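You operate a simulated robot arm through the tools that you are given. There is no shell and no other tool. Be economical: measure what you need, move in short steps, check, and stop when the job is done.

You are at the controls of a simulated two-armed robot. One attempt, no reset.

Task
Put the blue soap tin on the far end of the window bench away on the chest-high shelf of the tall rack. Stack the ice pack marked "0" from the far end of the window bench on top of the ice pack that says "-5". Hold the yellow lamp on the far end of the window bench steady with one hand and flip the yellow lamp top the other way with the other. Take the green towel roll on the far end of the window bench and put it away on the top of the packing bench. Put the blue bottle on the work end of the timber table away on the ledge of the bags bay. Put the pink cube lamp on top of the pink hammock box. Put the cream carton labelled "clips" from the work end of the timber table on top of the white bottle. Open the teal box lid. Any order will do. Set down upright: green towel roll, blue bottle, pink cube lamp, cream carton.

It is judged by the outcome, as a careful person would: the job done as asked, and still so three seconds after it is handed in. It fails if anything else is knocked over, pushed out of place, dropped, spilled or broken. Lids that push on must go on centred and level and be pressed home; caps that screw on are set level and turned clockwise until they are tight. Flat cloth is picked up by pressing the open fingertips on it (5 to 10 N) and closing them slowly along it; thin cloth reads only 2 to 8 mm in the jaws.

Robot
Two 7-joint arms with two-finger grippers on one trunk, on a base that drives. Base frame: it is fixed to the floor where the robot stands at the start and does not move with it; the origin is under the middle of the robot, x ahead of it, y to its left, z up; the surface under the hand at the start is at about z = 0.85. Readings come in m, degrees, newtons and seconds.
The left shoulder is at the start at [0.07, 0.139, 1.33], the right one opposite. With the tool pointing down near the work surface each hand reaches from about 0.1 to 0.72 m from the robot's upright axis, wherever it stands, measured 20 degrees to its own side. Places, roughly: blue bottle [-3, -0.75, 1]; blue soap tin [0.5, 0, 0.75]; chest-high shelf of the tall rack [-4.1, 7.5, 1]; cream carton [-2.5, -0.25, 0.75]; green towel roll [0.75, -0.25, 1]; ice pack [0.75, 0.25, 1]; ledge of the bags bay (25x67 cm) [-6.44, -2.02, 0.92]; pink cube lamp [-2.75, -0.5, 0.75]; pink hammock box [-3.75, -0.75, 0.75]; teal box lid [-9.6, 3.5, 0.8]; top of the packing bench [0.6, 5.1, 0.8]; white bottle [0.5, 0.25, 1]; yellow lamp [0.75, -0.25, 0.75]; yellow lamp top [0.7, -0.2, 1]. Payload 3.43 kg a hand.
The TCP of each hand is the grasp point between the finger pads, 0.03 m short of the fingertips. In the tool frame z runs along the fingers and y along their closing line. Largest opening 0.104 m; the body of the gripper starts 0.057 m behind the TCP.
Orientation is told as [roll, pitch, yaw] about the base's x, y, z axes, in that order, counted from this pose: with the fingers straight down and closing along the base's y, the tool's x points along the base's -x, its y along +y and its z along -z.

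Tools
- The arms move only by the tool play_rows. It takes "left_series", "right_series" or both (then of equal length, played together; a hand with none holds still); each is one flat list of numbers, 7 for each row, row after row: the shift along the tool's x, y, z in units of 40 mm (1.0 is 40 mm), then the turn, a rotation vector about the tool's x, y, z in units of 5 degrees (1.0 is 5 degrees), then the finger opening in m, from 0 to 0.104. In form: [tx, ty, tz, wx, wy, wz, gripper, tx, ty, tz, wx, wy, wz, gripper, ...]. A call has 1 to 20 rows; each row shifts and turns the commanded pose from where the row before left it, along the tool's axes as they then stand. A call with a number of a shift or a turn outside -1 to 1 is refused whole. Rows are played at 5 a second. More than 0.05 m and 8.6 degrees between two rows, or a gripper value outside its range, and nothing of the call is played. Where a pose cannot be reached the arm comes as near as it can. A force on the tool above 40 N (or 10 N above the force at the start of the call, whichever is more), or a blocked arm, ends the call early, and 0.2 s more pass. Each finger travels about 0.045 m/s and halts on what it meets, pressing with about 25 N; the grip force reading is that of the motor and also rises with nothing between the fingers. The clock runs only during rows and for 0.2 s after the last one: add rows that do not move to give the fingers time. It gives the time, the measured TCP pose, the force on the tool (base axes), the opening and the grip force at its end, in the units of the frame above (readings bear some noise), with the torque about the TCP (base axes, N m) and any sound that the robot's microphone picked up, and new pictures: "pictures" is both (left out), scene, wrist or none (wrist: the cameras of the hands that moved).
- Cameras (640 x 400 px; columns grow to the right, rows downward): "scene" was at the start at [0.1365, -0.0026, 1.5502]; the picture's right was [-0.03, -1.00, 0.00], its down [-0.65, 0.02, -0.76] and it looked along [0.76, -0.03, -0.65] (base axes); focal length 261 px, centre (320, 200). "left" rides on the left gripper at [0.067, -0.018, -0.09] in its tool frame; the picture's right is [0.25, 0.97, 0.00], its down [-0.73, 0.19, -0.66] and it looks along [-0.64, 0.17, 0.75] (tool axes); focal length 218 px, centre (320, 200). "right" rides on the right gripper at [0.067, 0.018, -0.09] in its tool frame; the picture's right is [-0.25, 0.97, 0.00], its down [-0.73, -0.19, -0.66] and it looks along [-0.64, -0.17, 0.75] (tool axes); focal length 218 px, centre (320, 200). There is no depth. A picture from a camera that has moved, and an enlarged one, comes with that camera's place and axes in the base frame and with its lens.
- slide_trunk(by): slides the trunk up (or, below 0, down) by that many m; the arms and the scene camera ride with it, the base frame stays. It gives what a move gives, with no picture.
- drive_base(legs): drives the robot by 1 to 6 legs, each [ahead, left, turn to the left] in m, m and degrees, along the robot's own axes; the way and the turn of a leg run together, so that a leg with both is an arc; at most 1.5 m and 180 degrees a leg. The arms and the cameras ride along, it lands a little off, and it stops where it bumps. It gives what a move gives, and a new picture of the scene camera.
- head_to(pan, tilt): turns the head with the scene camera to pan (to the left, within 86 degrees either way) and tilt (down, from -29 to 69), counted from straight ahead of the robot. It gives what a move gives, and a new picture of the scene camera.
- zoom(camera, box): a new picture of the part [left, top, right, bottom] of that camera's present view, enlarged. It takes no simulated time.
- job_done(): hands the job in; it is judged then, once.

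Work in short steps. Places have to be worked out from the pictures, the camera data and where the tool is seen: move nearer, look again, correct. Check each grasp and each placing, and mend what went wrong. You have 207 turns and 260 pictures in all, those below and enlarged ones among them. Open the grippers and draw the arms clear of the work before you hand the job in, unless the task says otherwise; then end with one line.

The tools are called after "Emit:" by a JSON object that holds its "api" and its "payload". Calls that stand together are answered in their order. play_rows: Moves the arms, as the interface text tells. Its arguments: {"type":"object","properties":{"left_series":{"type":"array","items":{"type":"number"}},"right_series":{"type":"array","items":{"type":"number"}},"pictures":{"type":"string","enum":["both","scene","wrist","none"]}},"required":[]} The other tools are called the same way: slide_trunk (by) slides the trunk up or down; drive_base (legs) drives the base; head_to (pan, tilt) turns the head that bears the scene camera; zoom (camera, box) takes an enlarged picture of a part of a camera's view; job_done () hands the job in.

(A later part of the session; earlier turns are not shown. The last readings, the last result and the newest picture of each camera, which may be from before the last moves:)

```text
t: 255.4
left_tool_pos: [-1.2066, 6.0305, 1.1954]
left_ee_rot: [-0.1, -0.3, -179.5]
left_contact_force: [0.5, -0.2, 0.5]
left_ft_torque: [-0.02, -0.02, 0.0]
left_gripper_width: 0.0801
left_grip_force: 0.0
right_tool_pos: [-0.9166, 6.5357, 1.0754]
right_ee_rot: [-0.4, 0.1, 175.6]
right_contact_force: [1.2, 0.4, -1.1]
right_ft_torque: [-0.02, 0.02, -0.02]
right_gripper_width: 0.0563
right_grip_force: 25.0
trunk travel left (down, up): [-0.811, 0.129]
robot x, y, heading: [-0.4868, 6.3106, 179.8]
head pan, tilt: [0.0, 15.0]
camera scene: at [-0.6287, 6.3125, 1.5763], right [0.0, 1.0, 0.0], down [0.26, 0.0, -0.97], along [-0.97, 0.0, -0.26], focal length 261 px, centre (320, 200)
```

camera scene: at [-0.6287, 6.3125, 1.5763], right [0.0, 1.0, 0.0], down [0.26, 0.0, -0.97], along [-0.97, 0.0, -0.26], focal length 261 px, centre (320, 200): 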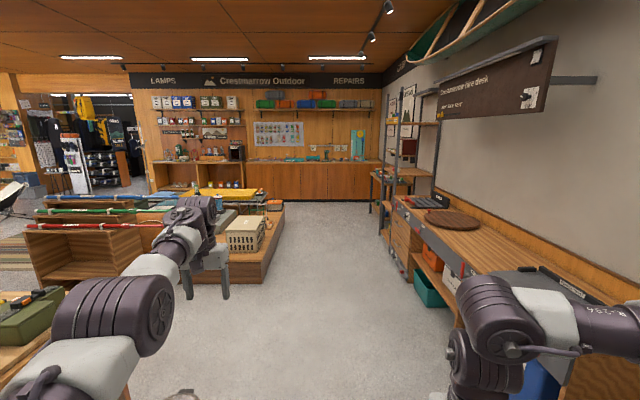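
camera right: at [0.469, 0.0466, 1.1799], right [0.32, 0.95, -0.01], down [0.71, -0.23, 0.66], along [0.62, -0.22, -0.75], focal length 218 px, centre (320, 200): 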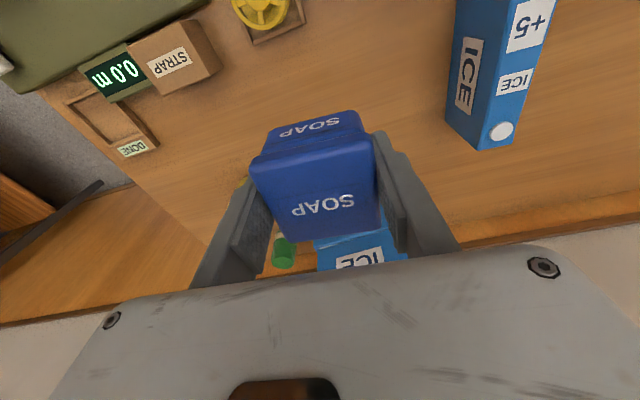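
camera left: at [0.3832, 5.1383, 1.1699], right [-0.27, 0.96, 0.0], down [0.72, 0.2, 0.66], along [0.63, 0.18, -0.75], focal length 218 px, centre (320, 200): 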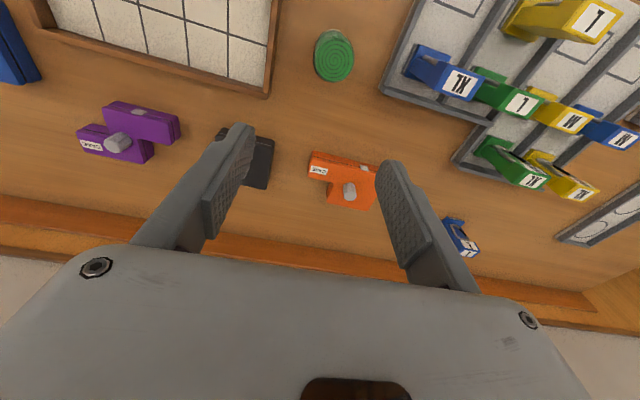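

Corridor is clear (y≈5.7–7.2). Drive west toward the tall rack.

Emit:
{"api": "drive_base", "payload": {"legs": [[1.4, -0.07, 0], [1.3, 0, 0]]}}

Emit:
{"api": "head_to", "payload": {"pan": -50, "tilt": 20}}

```text
t: 268.6
left_tool_pos: [-3.9048, 6.0801, 1.195]
left_ee_rot: [0.1, -0.2, -178.1]
left_contact_force: [0.4, -0.5, -0.3]
left_ft_torque: [-0.02, -0.01, 0.03]
left_gripper_width: 0.0799
left_grip_force: 0.1
right_tool_pos: [-3.6256, 6.5904, 1.0754]
right_ee_rot: [-0.4, 0.0, 177.0]
right_contact_force: [0.1, 0.0, -1.4]
right_ft_torque: [0.03, 0.0, -0.01]
right_gripper_width: 0.0564
right_grip_force: 25.4
trunk travel left (down, up): [-0.811, 0.129]
robot x, y, heading: [-3.1907, 6.3738, -179.1]
head pan, tilt: [0.0, 15.0]
camera scene: at [-3.3322, 6.3737, 1.5765], right [-0.02, 1.0, 0.0], down [0.26, 0.0, -0.97], along [-0.97, -0.02, -0.26], focal length 261 px, centre (320, 200)
```

scene: 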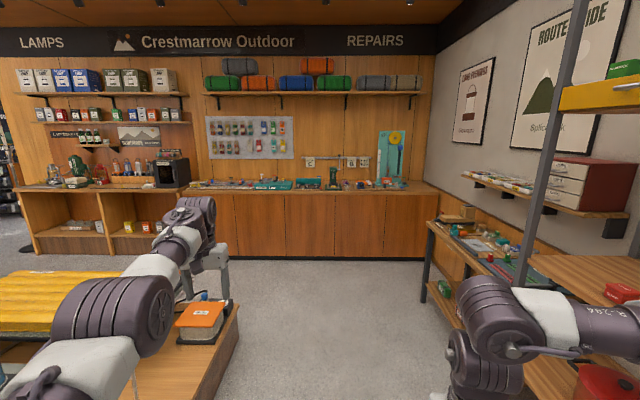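

```text
t: 269.8
left_tool_pos: [-3.903, 6.079, 1.1959]
left_ee_rot: [0.0, -0.2, -178.1]
left_contact_force: [0.6, 0.2, 0.1]
left_ft_torque: [0.01, 0.02, 0.0]
left_gripper_width: 0.0801
left_grip_force: 0.1
right_tool_pos: [-3.6247, 6.5907, 1.0764]
right_ee_rot: [-0.4, 0.1, 177.0]
right_contact_force: [-0.3, -0.3, -0.9]
right_ft_torque: [-0.01, -0.03, 0.02]
right_gripper_width: 0.0562
right_grip_force: 25.0
trunk travel left (down, up): [-0.811, 0.129]
robot x, y, heading: [-3.1864, 6.3775, -179.1]
head pan, tilt: [-50.0, 20.0]
camera scene: at [-3.3006, 6.4456, 1.5683], right [0.75, 0.66, 0.0], down [0.23, -0.26, -0.94], along [-0.62, 0.71, -0.34], focal length 261 px, centre (320, 200)
```

scene: 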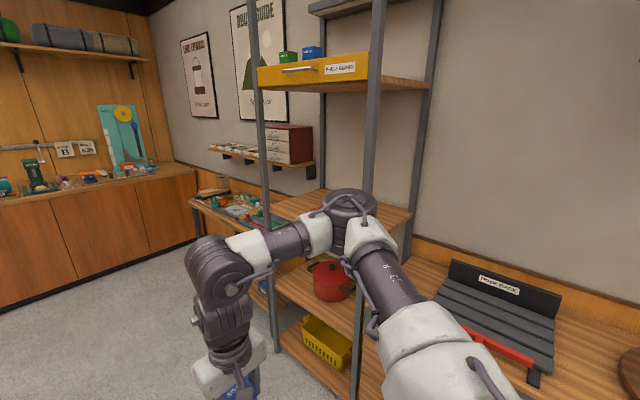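

The chest-high shelf (empty, at about z≈1) of the tall rack is visible. Retract the left hand, then position in front.

Emit:
{"api": "play_rows", "payload": {"left_series": [0.9, 0, 0, 0, 0, 0, 0.06, 0.9, 0, 0, 0, 0, 0, 0.06, 0.9, 0, 0, 0, 0, 0, 0.06, 0.9, 0, 0, 0, 0, 0, 0.06, 0.9, 0, 0, 0, 0, 0, 0.06, 0.9, 0, 0, 0, 0, 0, 0.06], "pictures": "none"}}

Emit:
{"api": "drive_base", "payload": {"legs": [[1.02, 0, 0], [0, 0, -91]]}}

Emit:
{"api": "head_to", "payload": {"pan": -10, "tilt": 30}}

```text
t: 271.2
left_tool_pos: [-3.8418, 6.0695, 1.1668]
left_ee_rot: [0.0, -0.4, -178.1]
left_contact_force: [0.7, 0.1, -0.3]
left_ft_torque: [-0.04, 0.01, 0.01]
left_gripper_width: 0.06
left_grip_force: 0.2
left hand out of reach, approached as far as the arm can: row 1, 2, 3, 4, 5, 6
right_tool_pos: [-3.6242, 6.5898, 1.0749]
right_ee_rot: [-0.4, 0.1, 177.0]
right_contact_force: [-0.6, 0.0, -1.4]
right_ft_torque: [0.01, 0.01, 0.0]
right_gripper_width: 0.0562
right_grip_force: 25.1
trunk travel left (down, up): [-0.811, 0.129]
robot x, y, heading: [-3.1857, 6.3776, -178.8]
head pan, tilt: [-50.0, 20.0]
```

```text
t: 280.3
left_tool_pos: [-4.5129, 7.0059, 1.166]
left_ee_rot: [0.0, -0.3, 91.7]
left_contact_force: [0.3, -0.5, 0.0]
left_ft_torque: [0.0, 0.03, 0.01]
left_gripper_width: 0.0603
left_grip_force: 0.1
right_tool_pos: [-3.991, 6.7876, 1.0745]
right_ee_rot: [-0.4, 0.0, 86.8]
right_contact_force: [0.0, -0.1, -0.7]
right_ft_torque: [0.0, -0.03, 0.0]
right_gripper_width: 0.056
right_grip_force: 25.0
trunk travel left (down, up): [-0.811, 0.129]
robot x, y, heading: [-4.2099, 6.3536, 90.7]
head pan, tilt: [-50.0, 20.0]
camera scene: at [-4.1372, 6.4661, 1.5683], right [0.65, -0.76, 0.0], down [-0.26, -0.22, -0.94], along [0.71, 0.61, -0.34], focal length 261 px, centre (320, 200)
```

scene: 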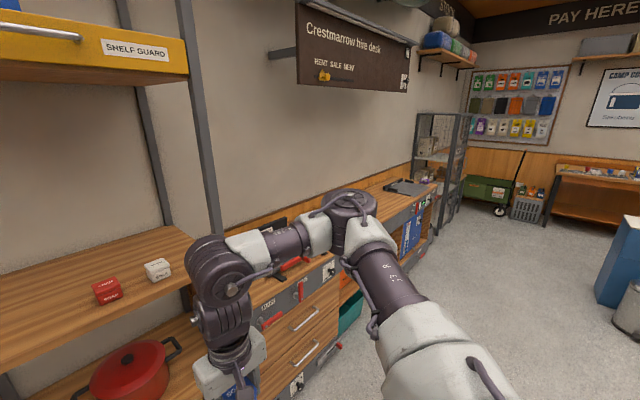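

```text
t: 281.4
left_tool_pos: [-4.5129, 7.005, 1.1677]
left_ee_rot: [0.0, -0.3, 91.7]
left_contact_force: [0.3, 0.4, -0.3]
left_ft_torque: [0.0, 0.01, -0.01]
left_gripper_width: 0.0601
left_grip_force: 0.1
right_tool_pos: [-3.9914, 6.7885, 1.0748]
right_ee_rot: [-0.4, 0.1, 86.8]
right_contact_force: [-0.4, 0.3, -1.7]
right_ft_torque: [0.0, 0.01, -0.01]
right_gripper_width: 0.0563
right_grip_force: 25.3
trunk travel left (down, up): [-0.811, 0.129]
robot x, y, heading: [-4.2074, 6.3535, 90.6]
head pan, tilt: [-10.0, 30.0]
camera scene: at [-4.1929, 6.4944, 1.5522], right [0.99, -0.16, 0.0], down [-0.08, -0.49, -0.87], along [0.14, 0.85, -0.5], focal length 261 px, centre (320, 200)
```

scene: 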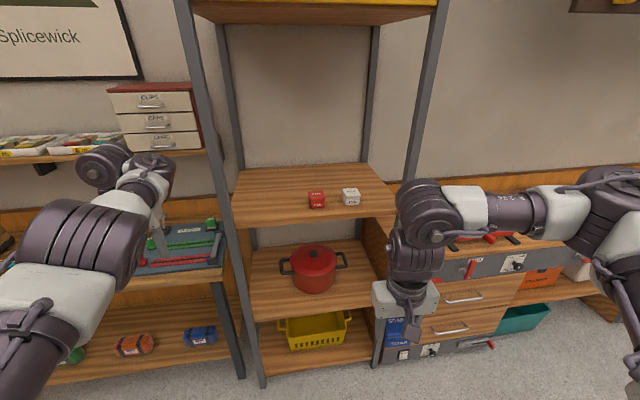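

Shelf is empty left of two small cubes. Raise the trunk 0.1 m, then move in so the tin comes over the shelf's left-centre.

Emit:
{"api": "slide_trunk", "payload": {"by": 0.1}}

Emit:
{"api": "drive_base", "payload": {"legs": [[0, 0.1, -0.6], [0.4, 0, 0]]}}

```text
t: 282.7
left_tool_pos: [-4.5112, 7.0055, 1.2676]
left_ee_rot: [0.0, -0.3, 91.7]
left_contact_force: [-0.5, -0.2, -0.3]
left_ft_torque: [-0.01, -0.01, 0.0]
left_gripper_width: 0.06
left_grip_force: 0.1
right_tool_pos: [-3.9915, 6.7888, 1.1754]
right_ee_rot: [-0.4, 0.0, 86.8]
right_contact_force: [0.0, 0.7, -0.3]
right_ft_torque: [-0.02, 0.02, -0.04]
right_gripper_width: 0.0564
right_grip_force: 24.6
trunk travel left (down, up): [-0.911, 0.029]
robot x, y, heading: [-4.2055, 6.354, 90.6]
head pan, tilt: [-10.0, 30.0]
```

```text
t: 285.9
left_tool_pos: [-4.6082, 7.4078, 1.2683]
left_ee_rot: [0.0, -0.4, 91.3]
left_contact_force: [-0.2, -0.4, 0.1]
left_ft_torque: [0.02, -0.01, 0.01]
left_gripper_width: 0.06
left_grip_force: 0.1
right_tool_pos: [-4.0887, 7.186, 1.1761]
right_ee_rot: [-0.3, -0.1, 86.4]
right_contact_force: [-0.2, -0.4, -1.3]
right_ft_torque: [0.0, -0.02, 0.0]
right_gripper_width: 0.0563
right_grip_force: 24.9
trunk travel left (down, up): [-0.911, 0.029]
robot x, y, heading: [-4.3073, 6.7579, 90.4]
head pan, tilt: [-10.0, 30.0]
camera scene: at [-4.2929, 6.8927, 1.6525], right [0.99, -0.17, 0.0], down [-0.08, -0.49, -0.87], along [0.14, 0.85, -0.5], focal length 261 px, centre (320, 200)
```

scene: 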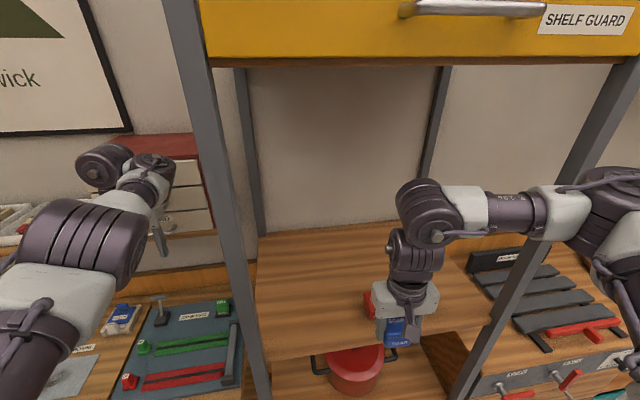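

Shelf surface ≈1.02, front edge y≈7.25. Move the tin in over (-4.2, 7.40).

Emit:
{"api": "play_rows", "payload": {"right_series": [-0.885, 0.515, 0, 0, 0, 0, 0.045, -0.885, 0.515, 0, 0, 0, 0, 0.045, -0.885, 0.515, 0, 0, 0, 0, 0.045, -0.885, 0.515, 0, 0, 0, 0, 0.045, -0.885, 0.515, 0, 0, 0, 0, 0.045, -0.885, 0.515, 0, 0, 0, 0, 0.045, 0, 0, 0, 0, 0, 0, 0.045], "pictures": "both"}}

```text
t: 287.5
left_tool_pos: [-4.6084, 7.4099, 1.2664]
left_ee_rot: [0.1, -0.3, 91.3]
left_contact_force: [-0.5, -0.9, -0.3]
left_ft_torque: [-0.01, 0.0, 0.02]
left_gripper_width: 0.0601
left_grip_force: 0.0
right_tool_pos: [-4.2002, 7.4082, 1.1748]
right_ee_rot: [-0.3, 0.0, 86.5]
right_contact_force: [0.6, -0.3, -0.5]
right_ft_torque: [-0.01, 0.02, 0.01]
right_gripper_width: 0.0564
right_grip_force: 24.7
trunk travel left (down, up): [-0.911, 0.029]
robot x, y, heading: [-4.3089, 6.7571, 90.6]
head pan, tilt: [-10.0, 30.0]
camera scene: at [-4.293, 6.8955, 1.6522], right [0.99, -0.17, 0.0], down [-0.08, -0.49, -0.87], along [0.14, 0.85, -0.5], focal length 261 px, centre (320, 200)
camera right: at [-4.2234, 7.3422, 1.265], right [-0.95, 0.31, -0.01], down [0.23, 0.72, 0.66], along [0.21, 0.62, -0.75], focal length 218 px, centre (320, 200)
```

scene: 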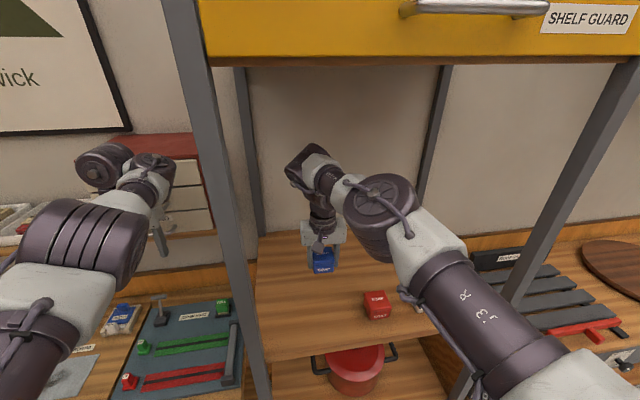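
right: 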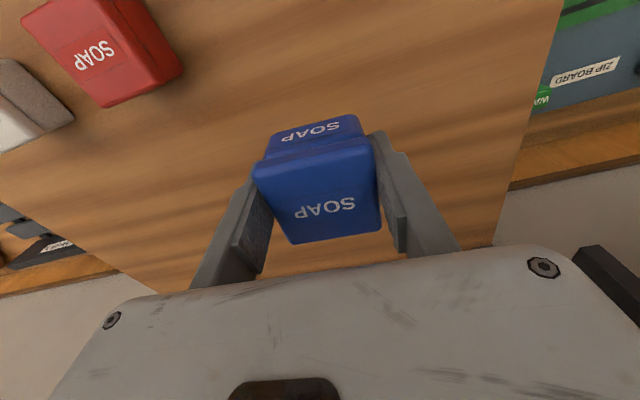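

The other soap tins are on this shelf. Lower the tin in steps.

Emit:
{"api": "play_rows", "payload": {"right_series": [0, 0, 1, 0, 0, 0, 0.045, 0, 0, 1, 0, 0, 0, 0.045, 0, 0, 0.3, 0, 0, 0, 0.045, 0, 0, 0.15, 0, 0, 0, 0.045, 0, 0, 0.15, 0, 0, 0, 0.045, 0, 0, 0, 0, 0, 0, 0.045], "pictures": "none"}}

```text
t: 288.6
left_tool_pos: [-4.6077, 7.4063, 1.2689]
left_ee_rot: [0.0, -0.5, 91.3]
left_contact_force: [0.5, -0.1, 0.3]
left_ft_torque: [0.02, 0.03, 0.02]
left_gripper_width: 0.0603
left_grip_force: 0.2
right_tool_pos: [-4.1998, 7.4077, 1.081]
right_ee_rot: [-0.2, -0.4, 86.3]
right_contact_force: [-1.7, -8.7, 19.4]
right_ft_torque: [-0.2, 0.15, 0.03]
right_gripper_width: 0.0563
right_grip_force: 24.8
trunk travel left (down, up): [-0.911, 0.029]
robot x, y, heading: [-4.3077, 6.7573, 90.3]
head pan, tilt: [-10.0, 30.0]
stopped in row 5 (right hand): the force on the tool passed its limit at 45 N (the readings are from after the stop); the commanded pose is now the measured one
```

Tin touches the shelf. Release and withdraw.

Emit:
{"api": "play_rows", "payload": {"right_series": [0, 0, -0.05, 0, 0, 0, 0.056, 0, 0, 0, 0, 0, 0, 0.065, 0, 0, 0, 0, 0, 0, 0.08, 0, 0, 0, 0, 0, 0, 0.09, 0, 0, -0.5, 0, 0, 0, 0.09, 0, 0, -1, 0, 0, 0, 0.09, 0, 0, -1, 0, 0, 0, 0.09, 0.9, -0.3, 0, 0, 0, 0, 0.09, 0.9, -0.3, 0, 0, 0, 0, 0.09, 0.9, -0.3, 0, 0, 0, 0, 0.09, 0.9, -0.3, 0, 0, 0, 0, 0.09, 0.9, -0.3, 0, 0, 0, 0, 0.09], "pictures": "scene"}}

```text
t: 291.2
left_tool_pos: [-4.6067, 7.4085, 1.2681]
left_ee_rot: [0.1, -0.4, 91.2]
left_contact_force: [-0.5, 0.0, -0.6]
left_ft_torque: [-0.02, 0.01, 0.0]
left_gripper_width: 0.06
left_grip_force: 0.1
right_tool_pos: [-4.1495, 7.2271, 1.1797]
right_ee_rot: [-0.1, -0.2, 86.3]
right_contact_force: [-0.7, 0.1, 1.0]
right_ft_torque: [-0.01, 0.0, 0.0]
right_gripper_width: 0.09
right_grip_force: 0.0
trunk travel left (down, up): [-0.911, 0.029]
robot x, y, heading: [-4.3043, 6.7575, 90.2]
head pan, tilt: [-10.0, 30.0]
camera scene: at [-4.2911, 6.8939, 1.6524], right [0.99, -0.17, 0.0], down [-0.08, -0.49, -0.87], along [0.14, 0.85, -0.5], focal length 261 px, centre (320, 200)
```

scene: 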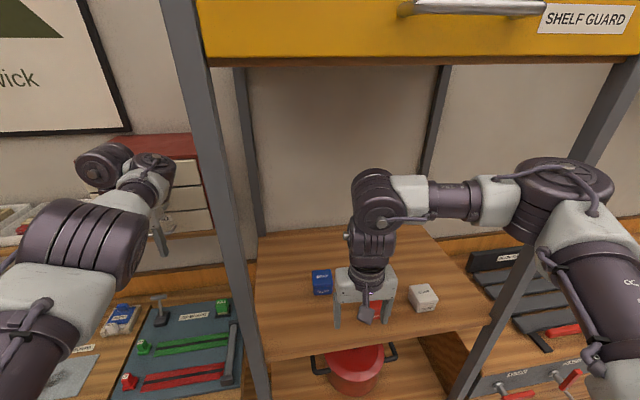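

Tin is in place on the shelf. Back off, go to x≈-5.6 and turn to face south to find the way to the teal box.

Emit:
{"api": "drive_base", "payload": {"legs": [[-0.42, 0, 0], [0, 1.3, 0], [0, 0, 178]]}}

Emit:
{"api": "head_to", "payload": {"pan": 0, "tilt": 14}}

```text
t: 307.1
left_tool_pos: [-5.3505, 5.6544, 1.2664]
left_ee_rot: [0.0, -0.4, -93.7]
left_contact_force: [0.1, 0.3, 0.1]
left_ft_torque: [0.0, -0.01, 0.0]
left_gripper_width: 0.0601
left_grip_force: 0.0
right_tool_pos: [-5.7903, 5.8724, 1.1799]
right_ee_rot: [-0.2, -0.2, -98.5]
right_contact_force: [0.1, 0.6, 0.4]
right_ft_torque: [-0.01, 0.01, -0.02]
right_gripper_width: 0.0899
right_grip_force: 0.0
trunk travel left (down, up): [-0.911, 0.029]
robot x, y, heading: [-5.5921, 6.3285, -94.5]
head pan, tilt: [-10.0, 30.0]
camera scene: at [-5.6171, 6.1936, 1.6522], right [-0.97, 0.25, 0.0], down [0.13, 0.48, -0.87], along [-0.22, -0.84, -0.5], focal length 261 px, centre (320, 200)
```

scene: 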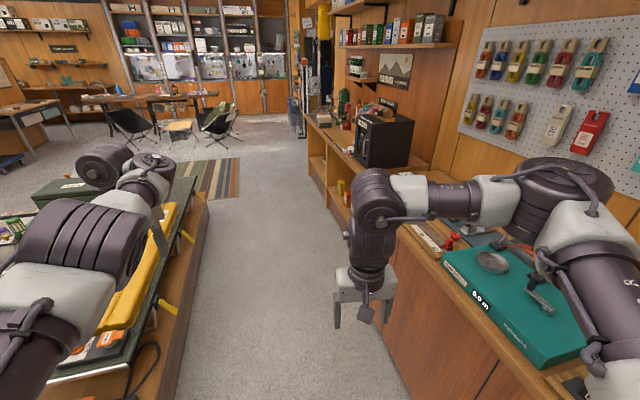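

```text
t: 307.9
left_tool_pos: [-5.3498, 5.6536, 1.2665]
left_ee_rot: [-0.1, -0.3, -93.6]
left_contact_force: [0.8, -0.5, 1.1]
left_ft_torque: [-0.02, -0.01, -0.01]
left_gripper_width: 0.0601
left_grip_force: 0.0
right_tool_pos: [-5.7898, 5.8733, 1.1788]
right_ee_rot: [-0.2, -0.2, -98.5]
right_contact_force: [-0.5, -0.2, -0.9]
right_ft_torque: [0.01, -0.01, 0.0]
right_gripper_width: 0.0898
right_grip_force: 0.1
trunk travel left (down, up): [-0.911, 0.029]
robot x, y, heading: [-5.5907, 6.3281, -94.6]
head pan, tilt: [0.0, 14.0]
camera scene: at [-5.6015, 6.188, 1.678], right [-1.0, 0.08, 0.0], down [0.02, 0.24, -0.97], along [-0.08, -0.97, -0.24], focal length 261 px, centre (320, 200)
```

scene: 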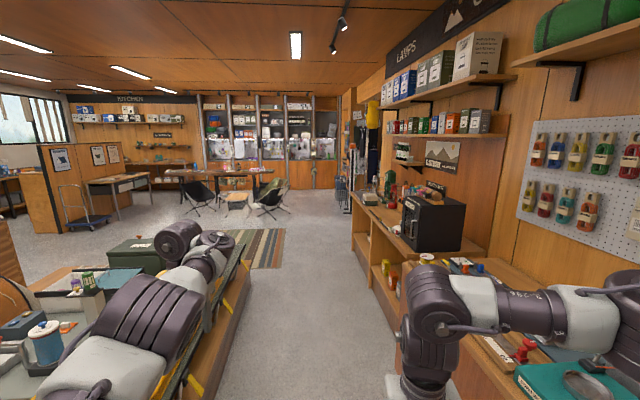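

Corridor south is clear. Drive down to y≈2.1 and look right (west).

Emit:
{"api": "drive_base", "payload": {"legs": [[1.4, 0, 4.6], [1.4, 0, 0], [1.4, 0, 0]]}}

Emit:
{"api": "head_to", "payload": {"pan": -75, "tilt": 14}}

```text
t: 328.0
left_tool_pos: [-5.2187, 1.5037, 1.2669]
left_ee_rot: [0.1, -0.4, -86.4]
left_contact_force: [-0.4, 0.9, 0.5]
left_ft_torque: [-0.03, 0.0, 0.01]
left_gripper_width: 0.0602
left_grip_force: 0.0
right_tool_pos: [-5.6829, 1.6654, 1.1789]
right_ee_rot: [-0.3, -0.3, -91.4]
right_contact_force: [-0.6, -0.8, -0.5]
right_ft_torque: [-0.02, 0.03, -0.02]
right_gripper_width: 0.0899
right_grip_force: 0.1
trunk travel left (down, up): [-0.911, 0.029]
robot x, y, heading: [-5.5415, 2.1469, -87.2]
head pan, tilt: [0.0, 14.0]
camera scene: at [-5.5353, 2.0013, 1.6781], right [-1.0, -0.05, 0.0], down [-0.01, 0.24, -0.97], along [0.05, -0.97, -0.24], focal length 261 px, centre (320, 200)
```

scene: 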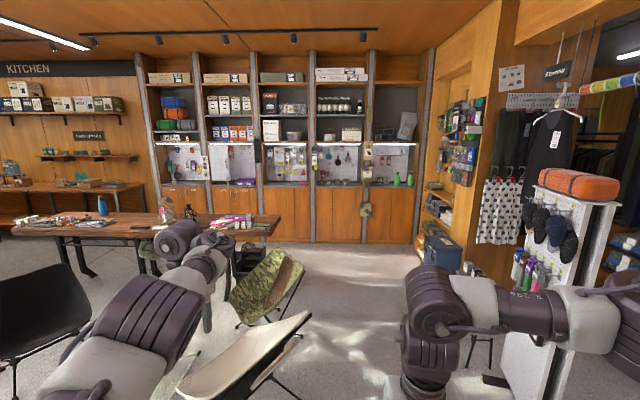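

```text
t: 329.4
left_tool_pos: [-5.2171, 1.5026, 1.2665]
left_ee_rot: [0.0, -0.3, -86.5]
left_contact_force: [0.7, -0.5, -0.4]
left_ft_torque: [-0.01, 0.01, 0.0]
left_gripper_width: 0.0601
left_grip_force: 0.0
right_tool_pos: [-5.6822, 1.665, 1.1797]
right_ee_rot: [-0.2, -0.2, -91.2]
right_contact_force: [-0.2, 0.0, -0.1]
right_ft_torque: [-0.04, -0.02, 0.01]
right_gripper_width: 0.0899
right_grip_force: 0.1
trunk travel left (down, up): [-0.911, 0.029]
robot x, y, heading: [-5.5437, 2.1432, -87.2]
head pan, tilt: [-75.0, 14.0]
camera scene: at [-5.6286, 2.0649, 1.678], right [-0.31, 0.95, 0.0], down [0.23, 0.07, -0.97], along [-0.92, -0.3, -0.24], focal length 261 px, centre (320, 200)
```

scene: 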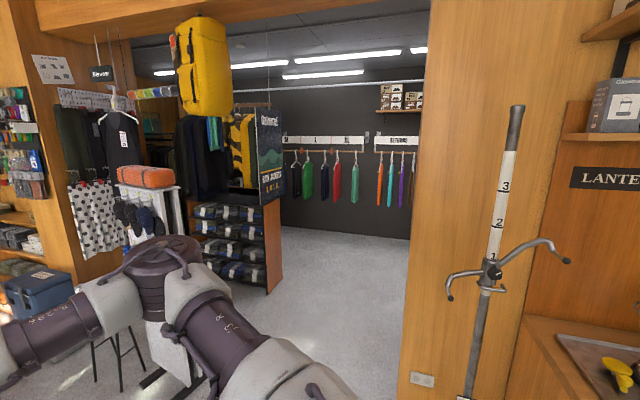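

Next room opening lies at y≈0.9–2.2. Extend both hands forward to draw the elbows in, then turn west at y≈1.6.

Emit:
{"api": "play_rows", "payload": {"left_series": [-0.3, -0.8, 0, 0, 0, 0, 0.06, -0.3, -0.8, 0, 0, 0, 0, 0.06, -0.3, -0.8, 0, 0, 0, 0, 0.06, 0, -0.8, 0, 0, 0, 0, 0.06], "right_series": [-1, 0, 0, 0, 0, 0, 0.06, -1, 0, 0, 0, 0, 0, 0.06, -1, 0, 0, 0, 0, 0, 0.06, -1, 0, 0, 0, 0, 0, 0.06], "pictures": "none"}}

Emit:
{"api": "drive_base", "payload": {"legs": [[0.5, 0, 0], [0, 0, -92.8]]}}

```text
t: 330.4
left_tool_pos: [-5.3466, 1.4556, 1.2678]
left_ee_rot: [-0.1, -0.2, -86.3]
left_contact_force: [-0.3, 0.5, -0.2]
left_ft_torque: [0.02, 0.0, -0.03]
left_gripper_width: 0.0597
left_grip_force: 0.0
right_tool_pos: [-5.6876, 1.5043, 1.1793]
right_ee_rot: [-0.2, -0.1, -91.2]
right_contact_force: [-0.5, -0.4, 0.1]
right_ft_torque: [-0.01, -0.05, -0.01]
right_gripper_width: 0.06
right_grip_force: 0.1
trunk travel left (down, up): [-0.911, 0.029]
robot x, y, heading: [-5.5416, 2.1411, -87.3]
head pan, tilt: [-75.0, 14.0]
```

```text
t: 337.3
left_tool_pos: [-6.219, 1.5027, 1.2675]
left_ee_rot: [0.0, -0.3, 179.9]
left_contact_force: [0.9, -0.4, -0.6]
left_ft_torque: [0.0, 0.0, -0.04]
left_gripper_width: 0.0599
left_grip_force: 0.0
right_tool_pos: [-6.1484, 1.8417, 1.1811]
right_ee_rot: [-0.3, -0.1, 175.1]
right_contact_force: [0.2, -0.2, -0.2]
right_ft_torque: [0.0, 0.02, -0.02]
right_gripper_width: 0.0601
right_grip_force: 0.1
trunk travel left (down, up): [-0.911, 0.029]
robot x, y, heading: [-5.5185, 1.6538, 178.8]
head pan, tilt: [-75.0, 14.0]
camera scene: at [-5.5924, 1.7481, 1.6781], right [0.97, 0.24, 0.0], down [0.06, -0.23, -0.97], along [-0.23, 0.94, -0.24], focal length 261 px, centre (320, 200)
```

scene: 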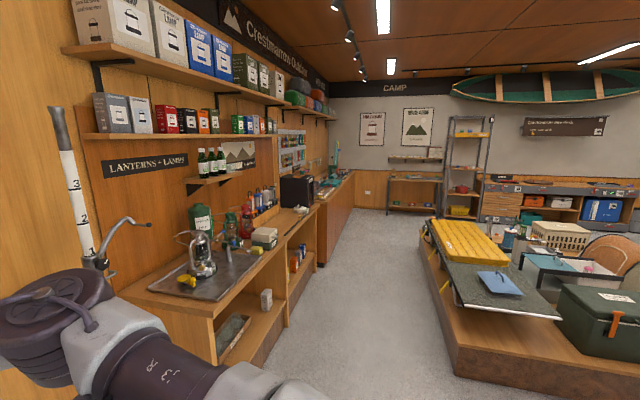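

Elbow passes close to the measuring pole; shift 12 cm left and drive through slowly.

Emit:
{"api": "drive_base", "payload": {"legs": [[0, 0.12, 1.2], [1.4, 0, 0]]}}

Emit:
{"api": "head_to", "payload": {"pan": -35, "tilt": 20}}

```text
t: 345.1
left_tool_pos: [-7.6149, 1.3753, 1.2697]
left_ee_rot: [0.0, -0.4, -179.5]
left_contact_force: [0.3, 0.4, -0.4]
left_ft_torque: [0.0, 0.01, -0.01]
left_gripper_width: 0.0602
left_grip_force: 0.1
right_tool_pos: [-7.5471, 1.7129, 1.1803]
right_ee_rot: [-0.1, -0.2, 175.7]
right_contact_force: [0.5, 0.0, -0.1]
right_ft_torque: [0.0, 0.0, -0.01]
right_gripper_width: 0.06
right_grip_force: 0.1
trunk travel left (down, up): [-0.911, 0.029]
robot x, y, heading: [-6.9198, 1.5352, 179.6]
head pan, tilt: [-75.0, 14.0]
camera scene: at [-6.991, 1.6274, 1.6781], right [0.97, 0.25, 0.0], down [0.06, -0.23, -0.97], along [-0.25, 0.94, -0.24], focal length 261 px, centre (320, 200)
```

scene: 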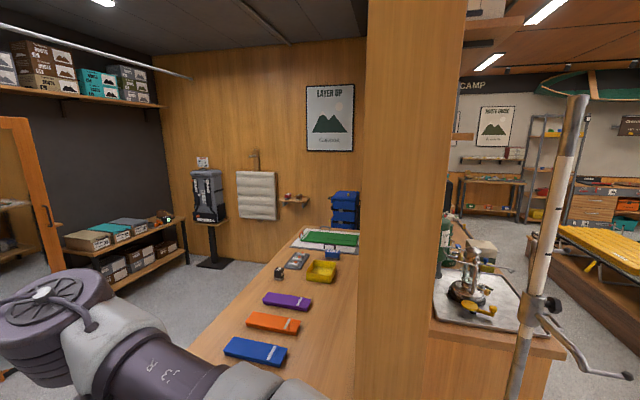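

```text
t: 346.2
left_tool_pos: [-7.6155, 1.3749, 1.2681]
left_ee_rot: [-0.1, -0.2, -179.5]
left_contact_force: [0.7, 0.3, 0.6]
left_ft_torque: [0.02, 0.02, 0.0]
left_gripper_width: 0.0603
left_grip_force: 0.0
right_tool_pos: [-7.5476, 1.7134, 1.1791]
right_ee_rot: [-0.2, -0.1, 175.7]
right_contact_force: [-0.3, 0.4, 0.0]
right_ft_torque: [0.0, -0.04, 0.0]
right_gripper_width: 0.0603
right_grip_force: 0.1
trunk travel left (down, up): [-0.911, 0.029]
robot x, y, heading: [-6.9185, 1.5289, 179.7]
head pan, tilt: [-35.0, 20.0]
camera scene: at [-7.0442, 1.591, 1.6683], right [0.58, 0.82, 0.0], down [0.28, -0.2, -0.94], along [-0.77, 0.54, -0.34], focal length 261 px, centre (320, 200)
```

scene: 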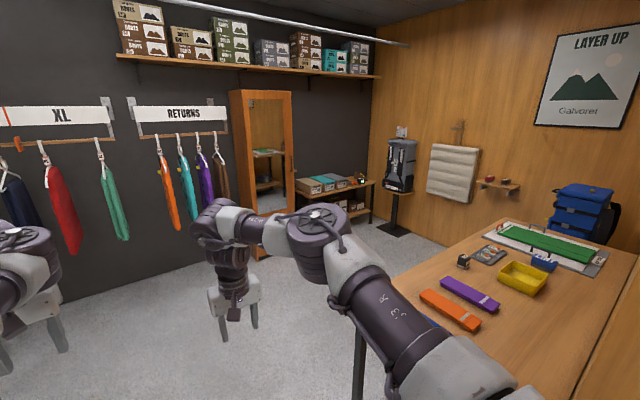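

I see boxes with teal lids on a low bench in the corner. Approach diagonally and look.

Emit:
{"api": "drive_base", "payload": {"legs": [[1.35, 0, 0], [0.3, -1.4, 0]]}}

Emit:
{"api": "head_to", "payload": {"pan": -20, "tilt": 38}}

```text
t: 359.6
left_tool_pos: [-9.229, 2.8002, 1.2687]
left_ee_rot: [0.0, -0.3, 179.5]
left_contact_force: [-0.8, -0.2, 0.1]
left_ft_torque: [0.01, 0.02, -0.01]
left_gripper_width: 0.0601
left_grip_force: 0.1
right_tool_pos: [-9.1562, 3.137, 1.1816]
right_ee_rot: [-0.3, -0.1, 174.6]
right_contact_force: [-0.8, -0.6, -0.1]
right_ft_torque: [0.02, 0.0, -0.01]
right_gripper_width: 0.0601
right_grip_force: 0.1
trunk travel left (down, up): [-0.911, 0.029]
robot x, y, heading: [-8.5267, 2.9477, 178.6]
head pan, tilt: [-35.0, 20.0]
camera scene: at [-8.6539, 3.0053, 1.6683], right [0.59, 0.81, 0.0], down [0.28, -0.2, -0.94], along [-0.76, 0.56, -0.34], focal length 261 px, centre (320, 200)
```

scene: 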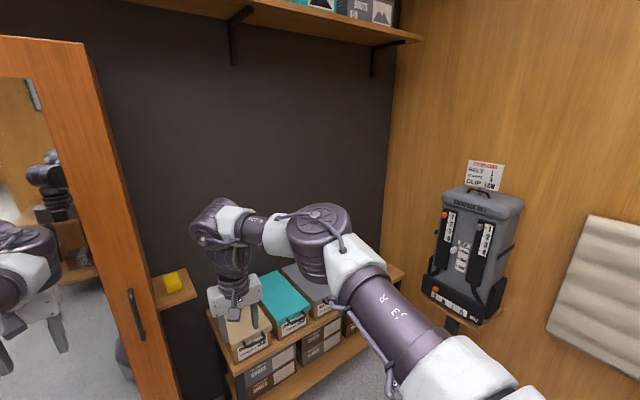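

```text
t: 360.4
left_tool_pos: [-9.2304, 2.8001, 1.2686]
left_ee_rot: [0.0, -0.3, 179.5]
left_contact_force: [0.2, -0.3, 0.1]
left_ft_torque: [0.05, 0.01, 0.0]
left_gripper_width: 0.06
left_grip_force: 0.0
right_tool_pos: [-9.156, 3.1361, 1.1798]
right_ee_rot: [-0.2, -0.1, 174.6]
right_contact_force: [-0.2, 0.0, -0.4]
right_ft_torque: [0.0, 0.01, -0.03]
right_gripper_width: 0.0602
right_grip_force: 0.0
trunk travel left (down, up): [-0.911, 0.029]
robot x, y, heading: [-8.5296, 2.9483, 178.6]
head pan, tilt: [-20.0, 38.0]
camera scene: at [-8.6595, 2.9826, 1.6399], right [0.36, 0.93, 0.0], down [0.57, -0.22, -0.79], along [-0.73, 0.29, -0.62], focal length 261 px, centre (320, 200)
```

scene: 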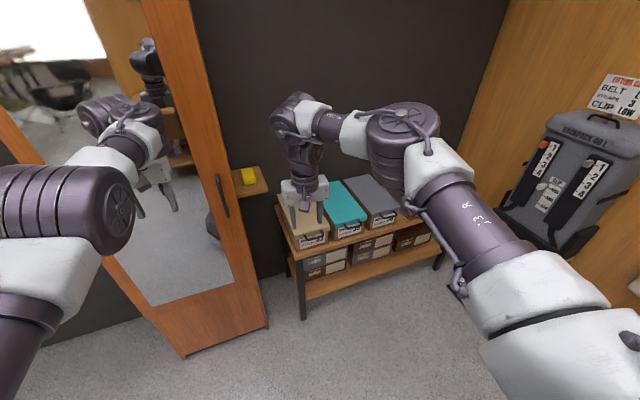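

Zoom on the teal-lidded box.

Emit:
{"api": "zoom", "payload": {"camera": "scene", "box": [272, 165, 432, 265]}}

Emit:
{"api": "zoom", "payload": {"camera": "right", "box": [0, 0, 640, 400]}}

```text
4.00 times, centred on (352, 215) of scene
camera zoom: at [-8.6595, 2.9826, 1.6399], right [0.36, 0.93, 0.0], down [0.57, -0.22, -0.79], along [-0.73, 0.29, -0.62], focal length 1043 px, centre (192, 140)
```

zoom: 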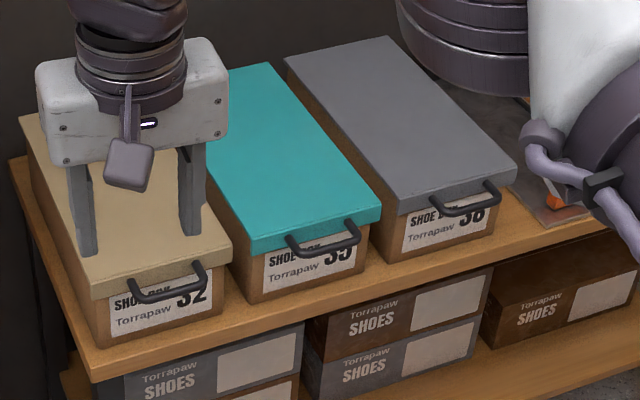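

```text
1.00 times, centred on (320, 200) of right (not enlarged: the box is as wide or as high as the picture)
camera zoom: at [-9.0923, 3.1136, 1.2697], right [-0.34, -0.94, 0.0], down [-0.71, 0.25, 0.66], along [-0.62, 0.23, -0.75], focal length 218 px, centre (320, 200)
```

zoom: 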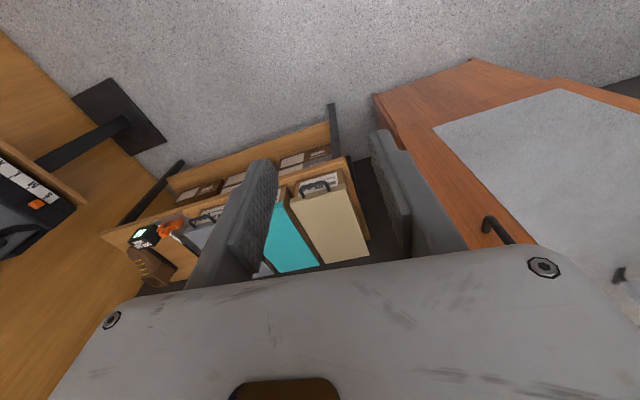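

The teal lid has a front bail handle. I'll line up with it (right hand), correcting heading, and view it with the right wrist camera.

Emit:
{"api": "drive_base", "payload": {"legs": [[0, -0.4, 1.4]]}}

Emit:
{"api": "zoom", "payload": {"camera": "right", "box": [160, 100, 480, 300]}}

```text
t: 362.9
left_tool_pos: [-9.2213, 3.1749, 1.2687]
left_ee_rot: [-0.2, -0.3, -178.6]
left_contact_force: [0.3, -0.2, 0.6]
left_ft_torque: [0.01, 0.02, 0.01]
left_gripper_width: 0.0597
left_grip_force: 0.1
right_tool_pos: [-9.1584, 3.514, 1.1812]
right_ee_rot: [-0.2, -0.1, 176.5]
right_contact_force: [-0.2, 0.1, -0.1]
right_ft_torque: [0.0, 0.01, 0.04]
right_gripper_width: 0.0598
right_grip_force: 0.0
trunk travel left (down, up): [-0.911, 0.029]
robot x, y, heading: [-8.5288, 3.347, -179.5]
head pan, tilt: [-20.0, 38.0]
camera scene: at [-8.6575, 3.3739, 1.6399], right [0.33, 0.94, 0.0], down [0.58, -0.2, -0.79], along [-0.74, 0.26, -0.62], focal length 261 px, centre (320, 200)
```

scene: 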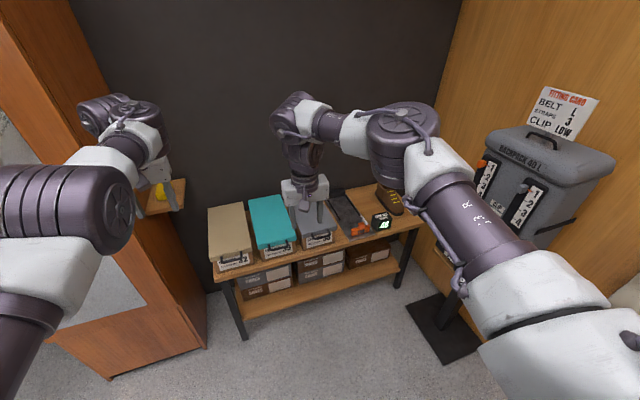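

```text
2.00 times, centred on (320, 200) of right
camera zoom: at [-9.094, 3.4923, 1.2701], right [-0.31, -0.95, 0.0], down [-0.72, 0.23, 0.66], along [-0.63, 0.21, -0.75], focal length 436 px, centre (320, 200)
```

zoom: 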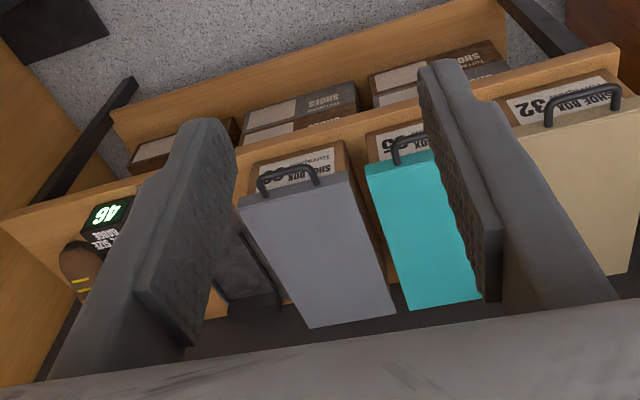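

Handle at ≈(-9.41, 3.476, 0.82). Lower the trunk, then turn the right hand to point forward with closed fingers as a hook.

Emit:
{"api": "slide_trunk", "payload": {"by": -0.35}}

Emit:
{"api": "play_rows", "payload": {"right_series": [0, 0, 0, 0, -1, -0.3, 0, 0, 0, 0, 0, -1, -0.3, 0, 0, 0, 0, 0, -1, 0, 0, 0, 0, 0, 0, -1, 0, 0, 0, 0, 0, 0, -1, 0, 0, 0, 0, 0, 0, -1, 0, 0, 0, 0, 0, 0, -1, 0, 0, 0, 0, 0, 0, -1, 0, 0, 0, 0, 0, 0, -1, 0, 0, 0, 0, 0, 0, -1, 0, 0, 0, 0, 0, 0, -1, 0, 0, 0, 0, 0, 0, -1, 0, 0, 0, 0, 0, 0, -1, 0, 0, 0, 0, 0, 0, -1, 0, 0, 0, 0, 0, 0, -1, 0, 0, 0, 0, 0, 0, -1, 0, 0, 0, 0, 0, 0, -1, 0, 0, 0, 0, 0, 0, -1, 0, 0, 0, 0, 0, 0, -0.5, 0, 0], "pictures": "scene"}}

```text
t: 366.3
left_tool_pos: [-9.22, 3.177, 0.9179]
left_ee_rot: [0.0, -0.4, -178.5]
left_contact_force: [-0.4, -1.0, -0.3]
left_ft_torque: [0.0, -0.01, -0.01]
left_gripper_width: 0.0602
left_grip_force: 0.0
right_tool_pos: [-9.1591, 3.5161, 0.8295]
right_ee_rot: [-0.3, -0.2, 176.5]
right_contact_force: [-1.2, -0.2, 0.4]
right_ft_torque: [0.0, 0.0, -0.02]
right_gripper_width: 0.0597
right_grip_force: 0.1
trunk travel left (down, up): [-0.561, 0.379]
robot x, y, heading: [-8.5241, 3.3475, -179.5]
head pan, tilt: [-20.0, 38.0]
```

```text
t: 370.3
left_tool_pos: [-9.2204, 3.1772, 0.9195]
left_ee_rot: [0.0, -0.4, -178.7]
left_contact_force: [0.1, 0.4, -0.6]
left_ft_torque: [-0.01, 0.0, 0.02]
left_gripper_width: 0.06
left_grip_force: 0.0
right_tool_pos: [-9.1595, 3.516, 0.8305]
right_ee_rot: [-169.4, -87.2, -11.1]
right_contact_force: [-0.4, 0.4, 0.0]
right_ft_torque: [0.01, -0.01, 0.03]
right_gripper_width: 0.0
right_grip_force: 25.1
trunk travel left (down, up): [-0.561, 0.379]
robot x, y, heading: [-8.5267, 3.348, -179.6]
head pan, tilt: [-20.0, 38.0]
camera scene: at [-8.6573, 3.3767, 1.2899], right [0.33, 0.94, 0.0], down [0.58, -0.21, -0.79], along [-0.74, 0.26, -0.62], focal length 261 px, centre (320, 200)
```

scene: 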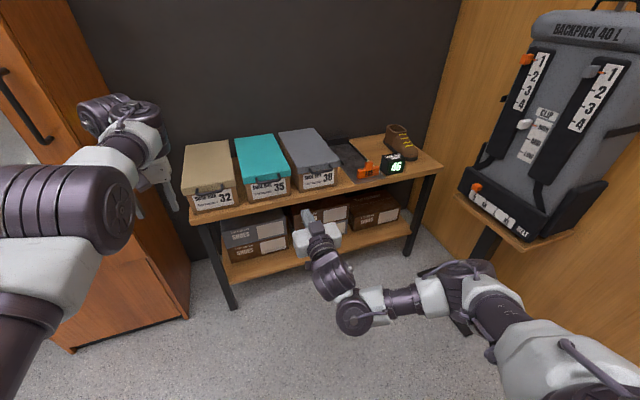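

The hand is horizontal. Check the handle's height with the right wrist view and a scene zoom.

Emit:
{"api": "zoom", "payload": {"camera": "right", "box": [0, 0, 640, 400]}}

Emit:
{"api": "zoom", "payload": {"camera": "scene", "box": [220, 130, 348, 210]}}

```text
1.00 times, centred on (320, 200) of right (not enlarged: the box is as wide or as high as the picture)
camera zoom: at [-9.0739, 3.4992, 0.7593], right [0.0, -0.97, 0.24], down [0.69, 0.18, 0.7], along [-0.72, 0.17, 0.67], focal length 218 px, centre (320, 200)
```

zoom: 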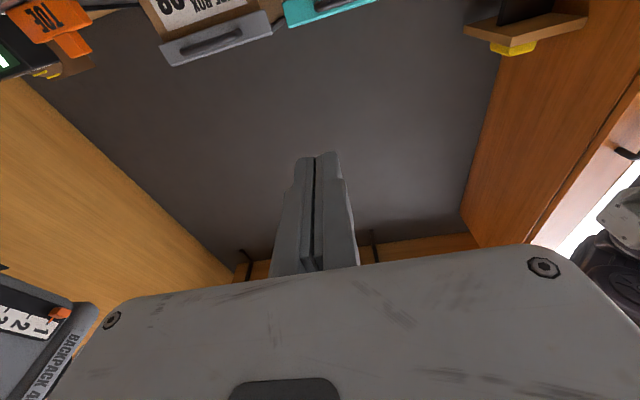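

```text
5.00 times, centred on (284, 170) of scene
camera zoom: at [-8.6573, 3.3767, 1.2899], right [0.33, 0.94, 0.0], down [0.58, -0.21, -0.79], along [-0.74, 0.26, -0.62], focal length 1304 px, centre (500, 350)
```

zoom: 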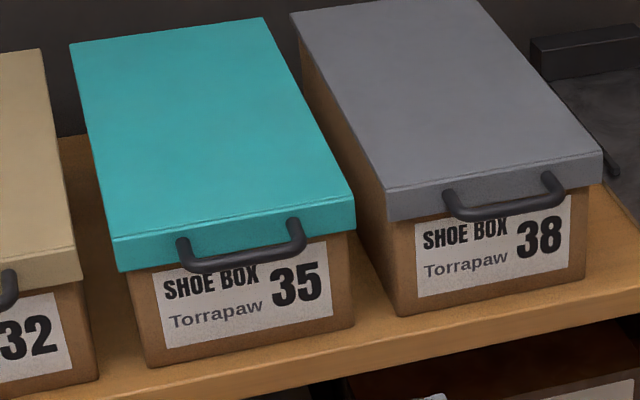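

Handle refined: ≈(-9.43, 3.473, 0.776). Lower the hooked finger to z≈0.745 and align y, then creep ahead.

Emit:
{"api": "play_rows", "payload": {"right_series": [0.71, 0.35, 0, 0, -1, 0, 0, 0.71, 0.35, 0, 0, 0, 0, 0, 0.71, 0.35, 0, 0, 0, 0, 0], "pictures": "none"}}

Emit:
{"api": "drive_base", "payload": {"legs": [[0.2, 0, -0.4]]}}

Emit:
{"api": "zoom", "payload": {"camera": "scene", "box": [160, 130, 400, 280]}}

```text
t: 371.1
left_tool_pos: [-9.2194, 3.1772, 0.9191]
left_ee_rot: [0.1, -0.4, -178.6]
left_contact_force: [-0.6, 0.6, -0.9]
left_ft_torque: [0.0, 0.0, 0.0]
left_gripper_width: 0.0601
left_grip_force: 0.0
right_tool_pos: [-9.1697, 3.4749, 0.7443]
right_ee_rot: [-175.8, -82.3, -4.8]
right_contact_force: [-0.7, 0.8, 0.2]
right_ft_torque: [-0.01, -0.03, -0.01]
right_gripper_width: 0.0003
right_grip_force: 23.9
trunk travel left (down, up): [-0.561, 0.379]
robot x, y, heading: [-8.5254, 3.3489, -179.7]
head pan, tilt: [-20.0, 38.0]
```

```text
t: 372.7
left_tool_pos: [-9.4163, 3.1811, 0.9188]
left_ee_rot: [-0.1, -0.4, -179.1]
left_contact_force: [-0.9, 0.2, -0.6]
left_ft_torque: [0.01, -0.01, 0.01]
left_gripper_width: 0.06
left_grip_force: 0.1
right_tool_pos: [-9.3613, 3.4793, 0.7452]
right_ee_rot: [-176.3, -82.4, -4.7]
right_contact_force: [-0.4, 0.1, -1.0]
right_ft_torque: [0.01, 0.04, 0.0]
right_gripper_width: 0.0
right_grip_force: 24.5
trunk travel left (down, up): [-0.561, 0.379]
robot x, y, heading: [-8.7206, 3.3484, -179.8]
head pan, tilt: [-20.0, 38.0]
camera scene: at [-8.8511, 3.3767, 1.2898], right [0.34, 0.94, 0.0], down [0.58, -0.21, -0.79], along [-0.74, 0.27, -0.62], focal length 261 px, centre (320, 200)
```

scene: 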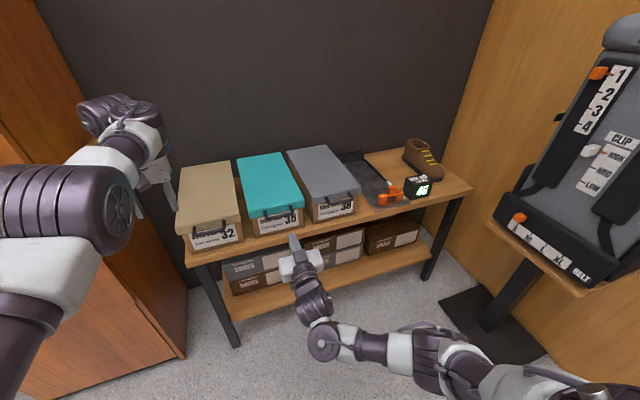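

```text
2.67 times, centred on (280, 205) of scene
camera zoom: at [-8.8511, 3.3767, 1.2898], right [0.34, 0.94, 0.0], down [0.58, -0.21, -0.79], along [-0.74, 0.27, -0.62], focal length 695 px, centre (427, 187)
```

zoom: 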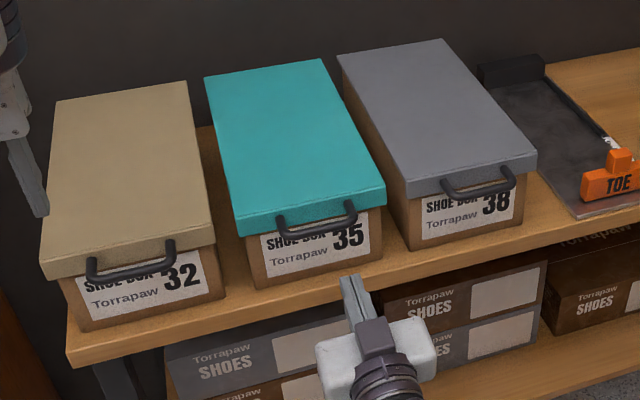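

Align y, dip slightly and insert the fingertip under the bail in small steps.

Emit:
{"api": "play_rows", "payload": {"right_series": [0.4, 0.33, 0, 0, 0, 0, 0, 0, 0, 0.5, 0, 0, 0, 0, 0, 0, 0.5, 0, 0, 0, 0, 0, 0, 0.4, 0, 0, 0, 0, 0, 0, 0.2, 0, 0, 0, 0], "pictures": "none"}}

Emit:
{"api": "zoom", "payload": {"camera": "scene", "box": [210, 150, 338, 230]}}

```text
t: 373.9
left_tool_pos: [-9.4152, 3.1808, 0.918]
left_ee_rot: [0.0, -0.2, -179.1]
left_contact_force: [-0.5, 0.2, -1.5]
left_ft_torque: [-0.01, -0.04, 0.02]
left_gripper_width: 0.0599
left_grip_force: 0.1
right_tool_pos: [-9.4254, 3.4668, 0.7389]
right_ee_rot: [-176.2, -82.4, -4.6]
right_contact_force: [0.8, 0.8, -0.9]
right_ft_torque: [0.0, 0.01, 0.02]
right_gripper_width: 0.0003
right_grip_force: 25.1
trunk travel left (down, up): [-0.561, 0.379]
robot x, y, heading: [-8.7202, 3.3486, -180.0]
head pan, tilt: [-20.0, 38.0]
```

```text
5.00 times, centred on (274, 190) of scene
camera zoom: at [-8.8504, 3.3766, 1.2898], right [0.34, 0.94, 0.0], down [0.58, -0.21, -0.79], along [-0.74, 0.27, -0.62], focal length 1304 px, centre (550, 250)
```

zoom: 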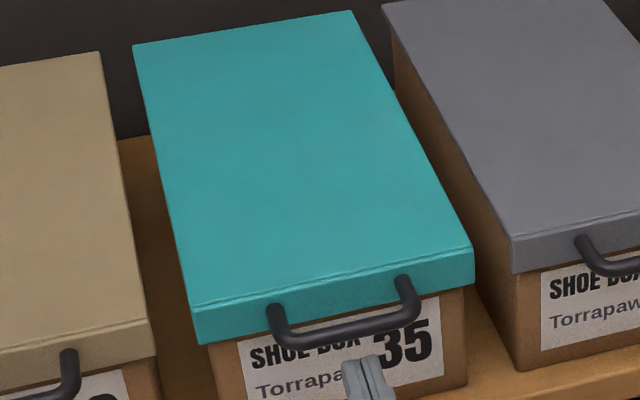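

The tip is just below the bar. Insert ~1 cm more, then lift 4 cm.

Emit:
{"api": "play_rows", "payload": {"right_series": [0, 0, 0.3, 0, 0, 0, 0, -0.3, 0, 0, 0, 0, 0, 0, -0.3, 0, 0, 0, 0, 0, 0, -0.3, 0, 0, 0, 0, 0, 0, -0.3, 0, 0, 0, 0, 0, 0, -0.3, 0, 0, 0, 0, 0, 0], "pictures": "none"}}

Emit:
{"api": "zoom", "payload": {"camera": "scene", "box": [210, 130, 338, 210]}}

```text
t: 375.3
left_tool_pos: [-9.4152, 3.1803, 0.9192]
left_ee_rot: [0.1, -0.3, -179.1]
left_contact_force: [-0.1, 0.0, 0.0]
left_ft_torque: [0.02, -0.01, -0.01]
left_gripper_width: 0.0601
left_grip_force: 0.1
right_tool_pos: [-9.4309, 3.4671, 0.7997]
right_ee_rot: [-176.3, -82.3, -4.6]
right_contact_force: [-1.2, 0.3, -0.8]
right_ft_torque: [-0.01, 0.0, -0.02]
right_gripper_width: 0.0
right_grip_force: 34.3
trunk travel left (down, up): [-0.561, 0.379]
robot x, y, heading: [-8.722, 3.3471, -179.8]
head pan, tilt: [-20.0, 38.0]
```

```text
5.00 times, centred on (274, 170) of scene
camera zoom: at [-8.8503, 3.3766, 1.2899], right [0.34, 0.94, 0.0], down [0.58, -0.21, -0.79], along [-0.74, 0.27, -0.62], focal length 1304 px, centre (550, 350)
```

zoom: 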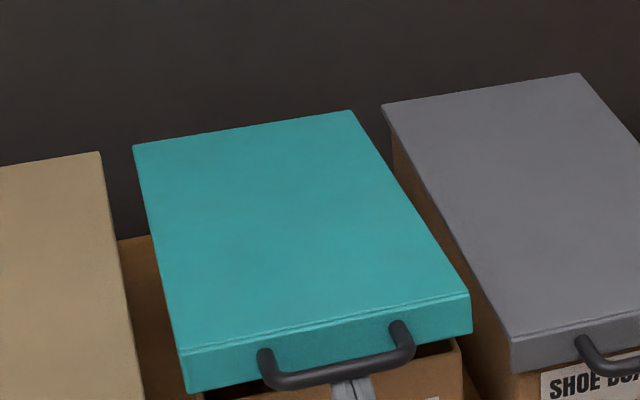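

The lid lifts on its rear hinge. Continue along the arc upward and back.

Emit:
{"api": "play_rows", "payload": {"right_series": [-0.9, 0, 0.15, 0, 0, 0, 0, -0.9, 0, 0.25, 0, 0, 0, 0, -0.9, 0, 0.4, 0, 0, 0, 0, -0.9, 0, 0.6, 0, 0, 0, 0, -0.9, 0, 0.8, 0, 0, 0, 0, -0.7, 0, 0.9, 0, 0, 0, 0], "pictures": "scene"}}

```text
t: 376.7
left_tool_pos: [-9.4158, 3.1802, 0.9173]
left_ee_rot: [0.0, -0.3, -179.2]
left_contact_force: [0.4, -0.5, -0.6]
left_ft_torque: [0.02, -0.01, 0.02]
left_gripper_width: 0.0602
left_grip_force: 0.0
right_tool_pos: [-9.5281, 3.464, 1.0213]
right_ee_rot: [-176.0, -82.4, -5.0]
right_contact_force: [0.6, -0.7, -0.4]
right_ft_torque: [-0.05, 0.02, -0.01]
right_gripper_width: 0.0
right_grip_force: 34.9
trunk travel left (down, up): [-0.561, 0.379]
robot x, y, heading: [-8.7197, 3.3517, -180.0]
head pan, tilt: [-20.0, 38.0]
camera scene: at [-8.8511, 3.3763, 1.2897], right [0.34, 0.94, 0.0], down [0.58, -0.21, -0.79], along [-0.74, 0.27, -0.62], focal length 261 px, centre (320, 200)
```

scene: 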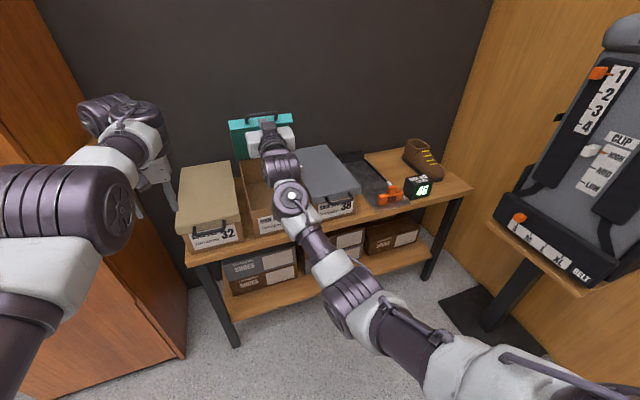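

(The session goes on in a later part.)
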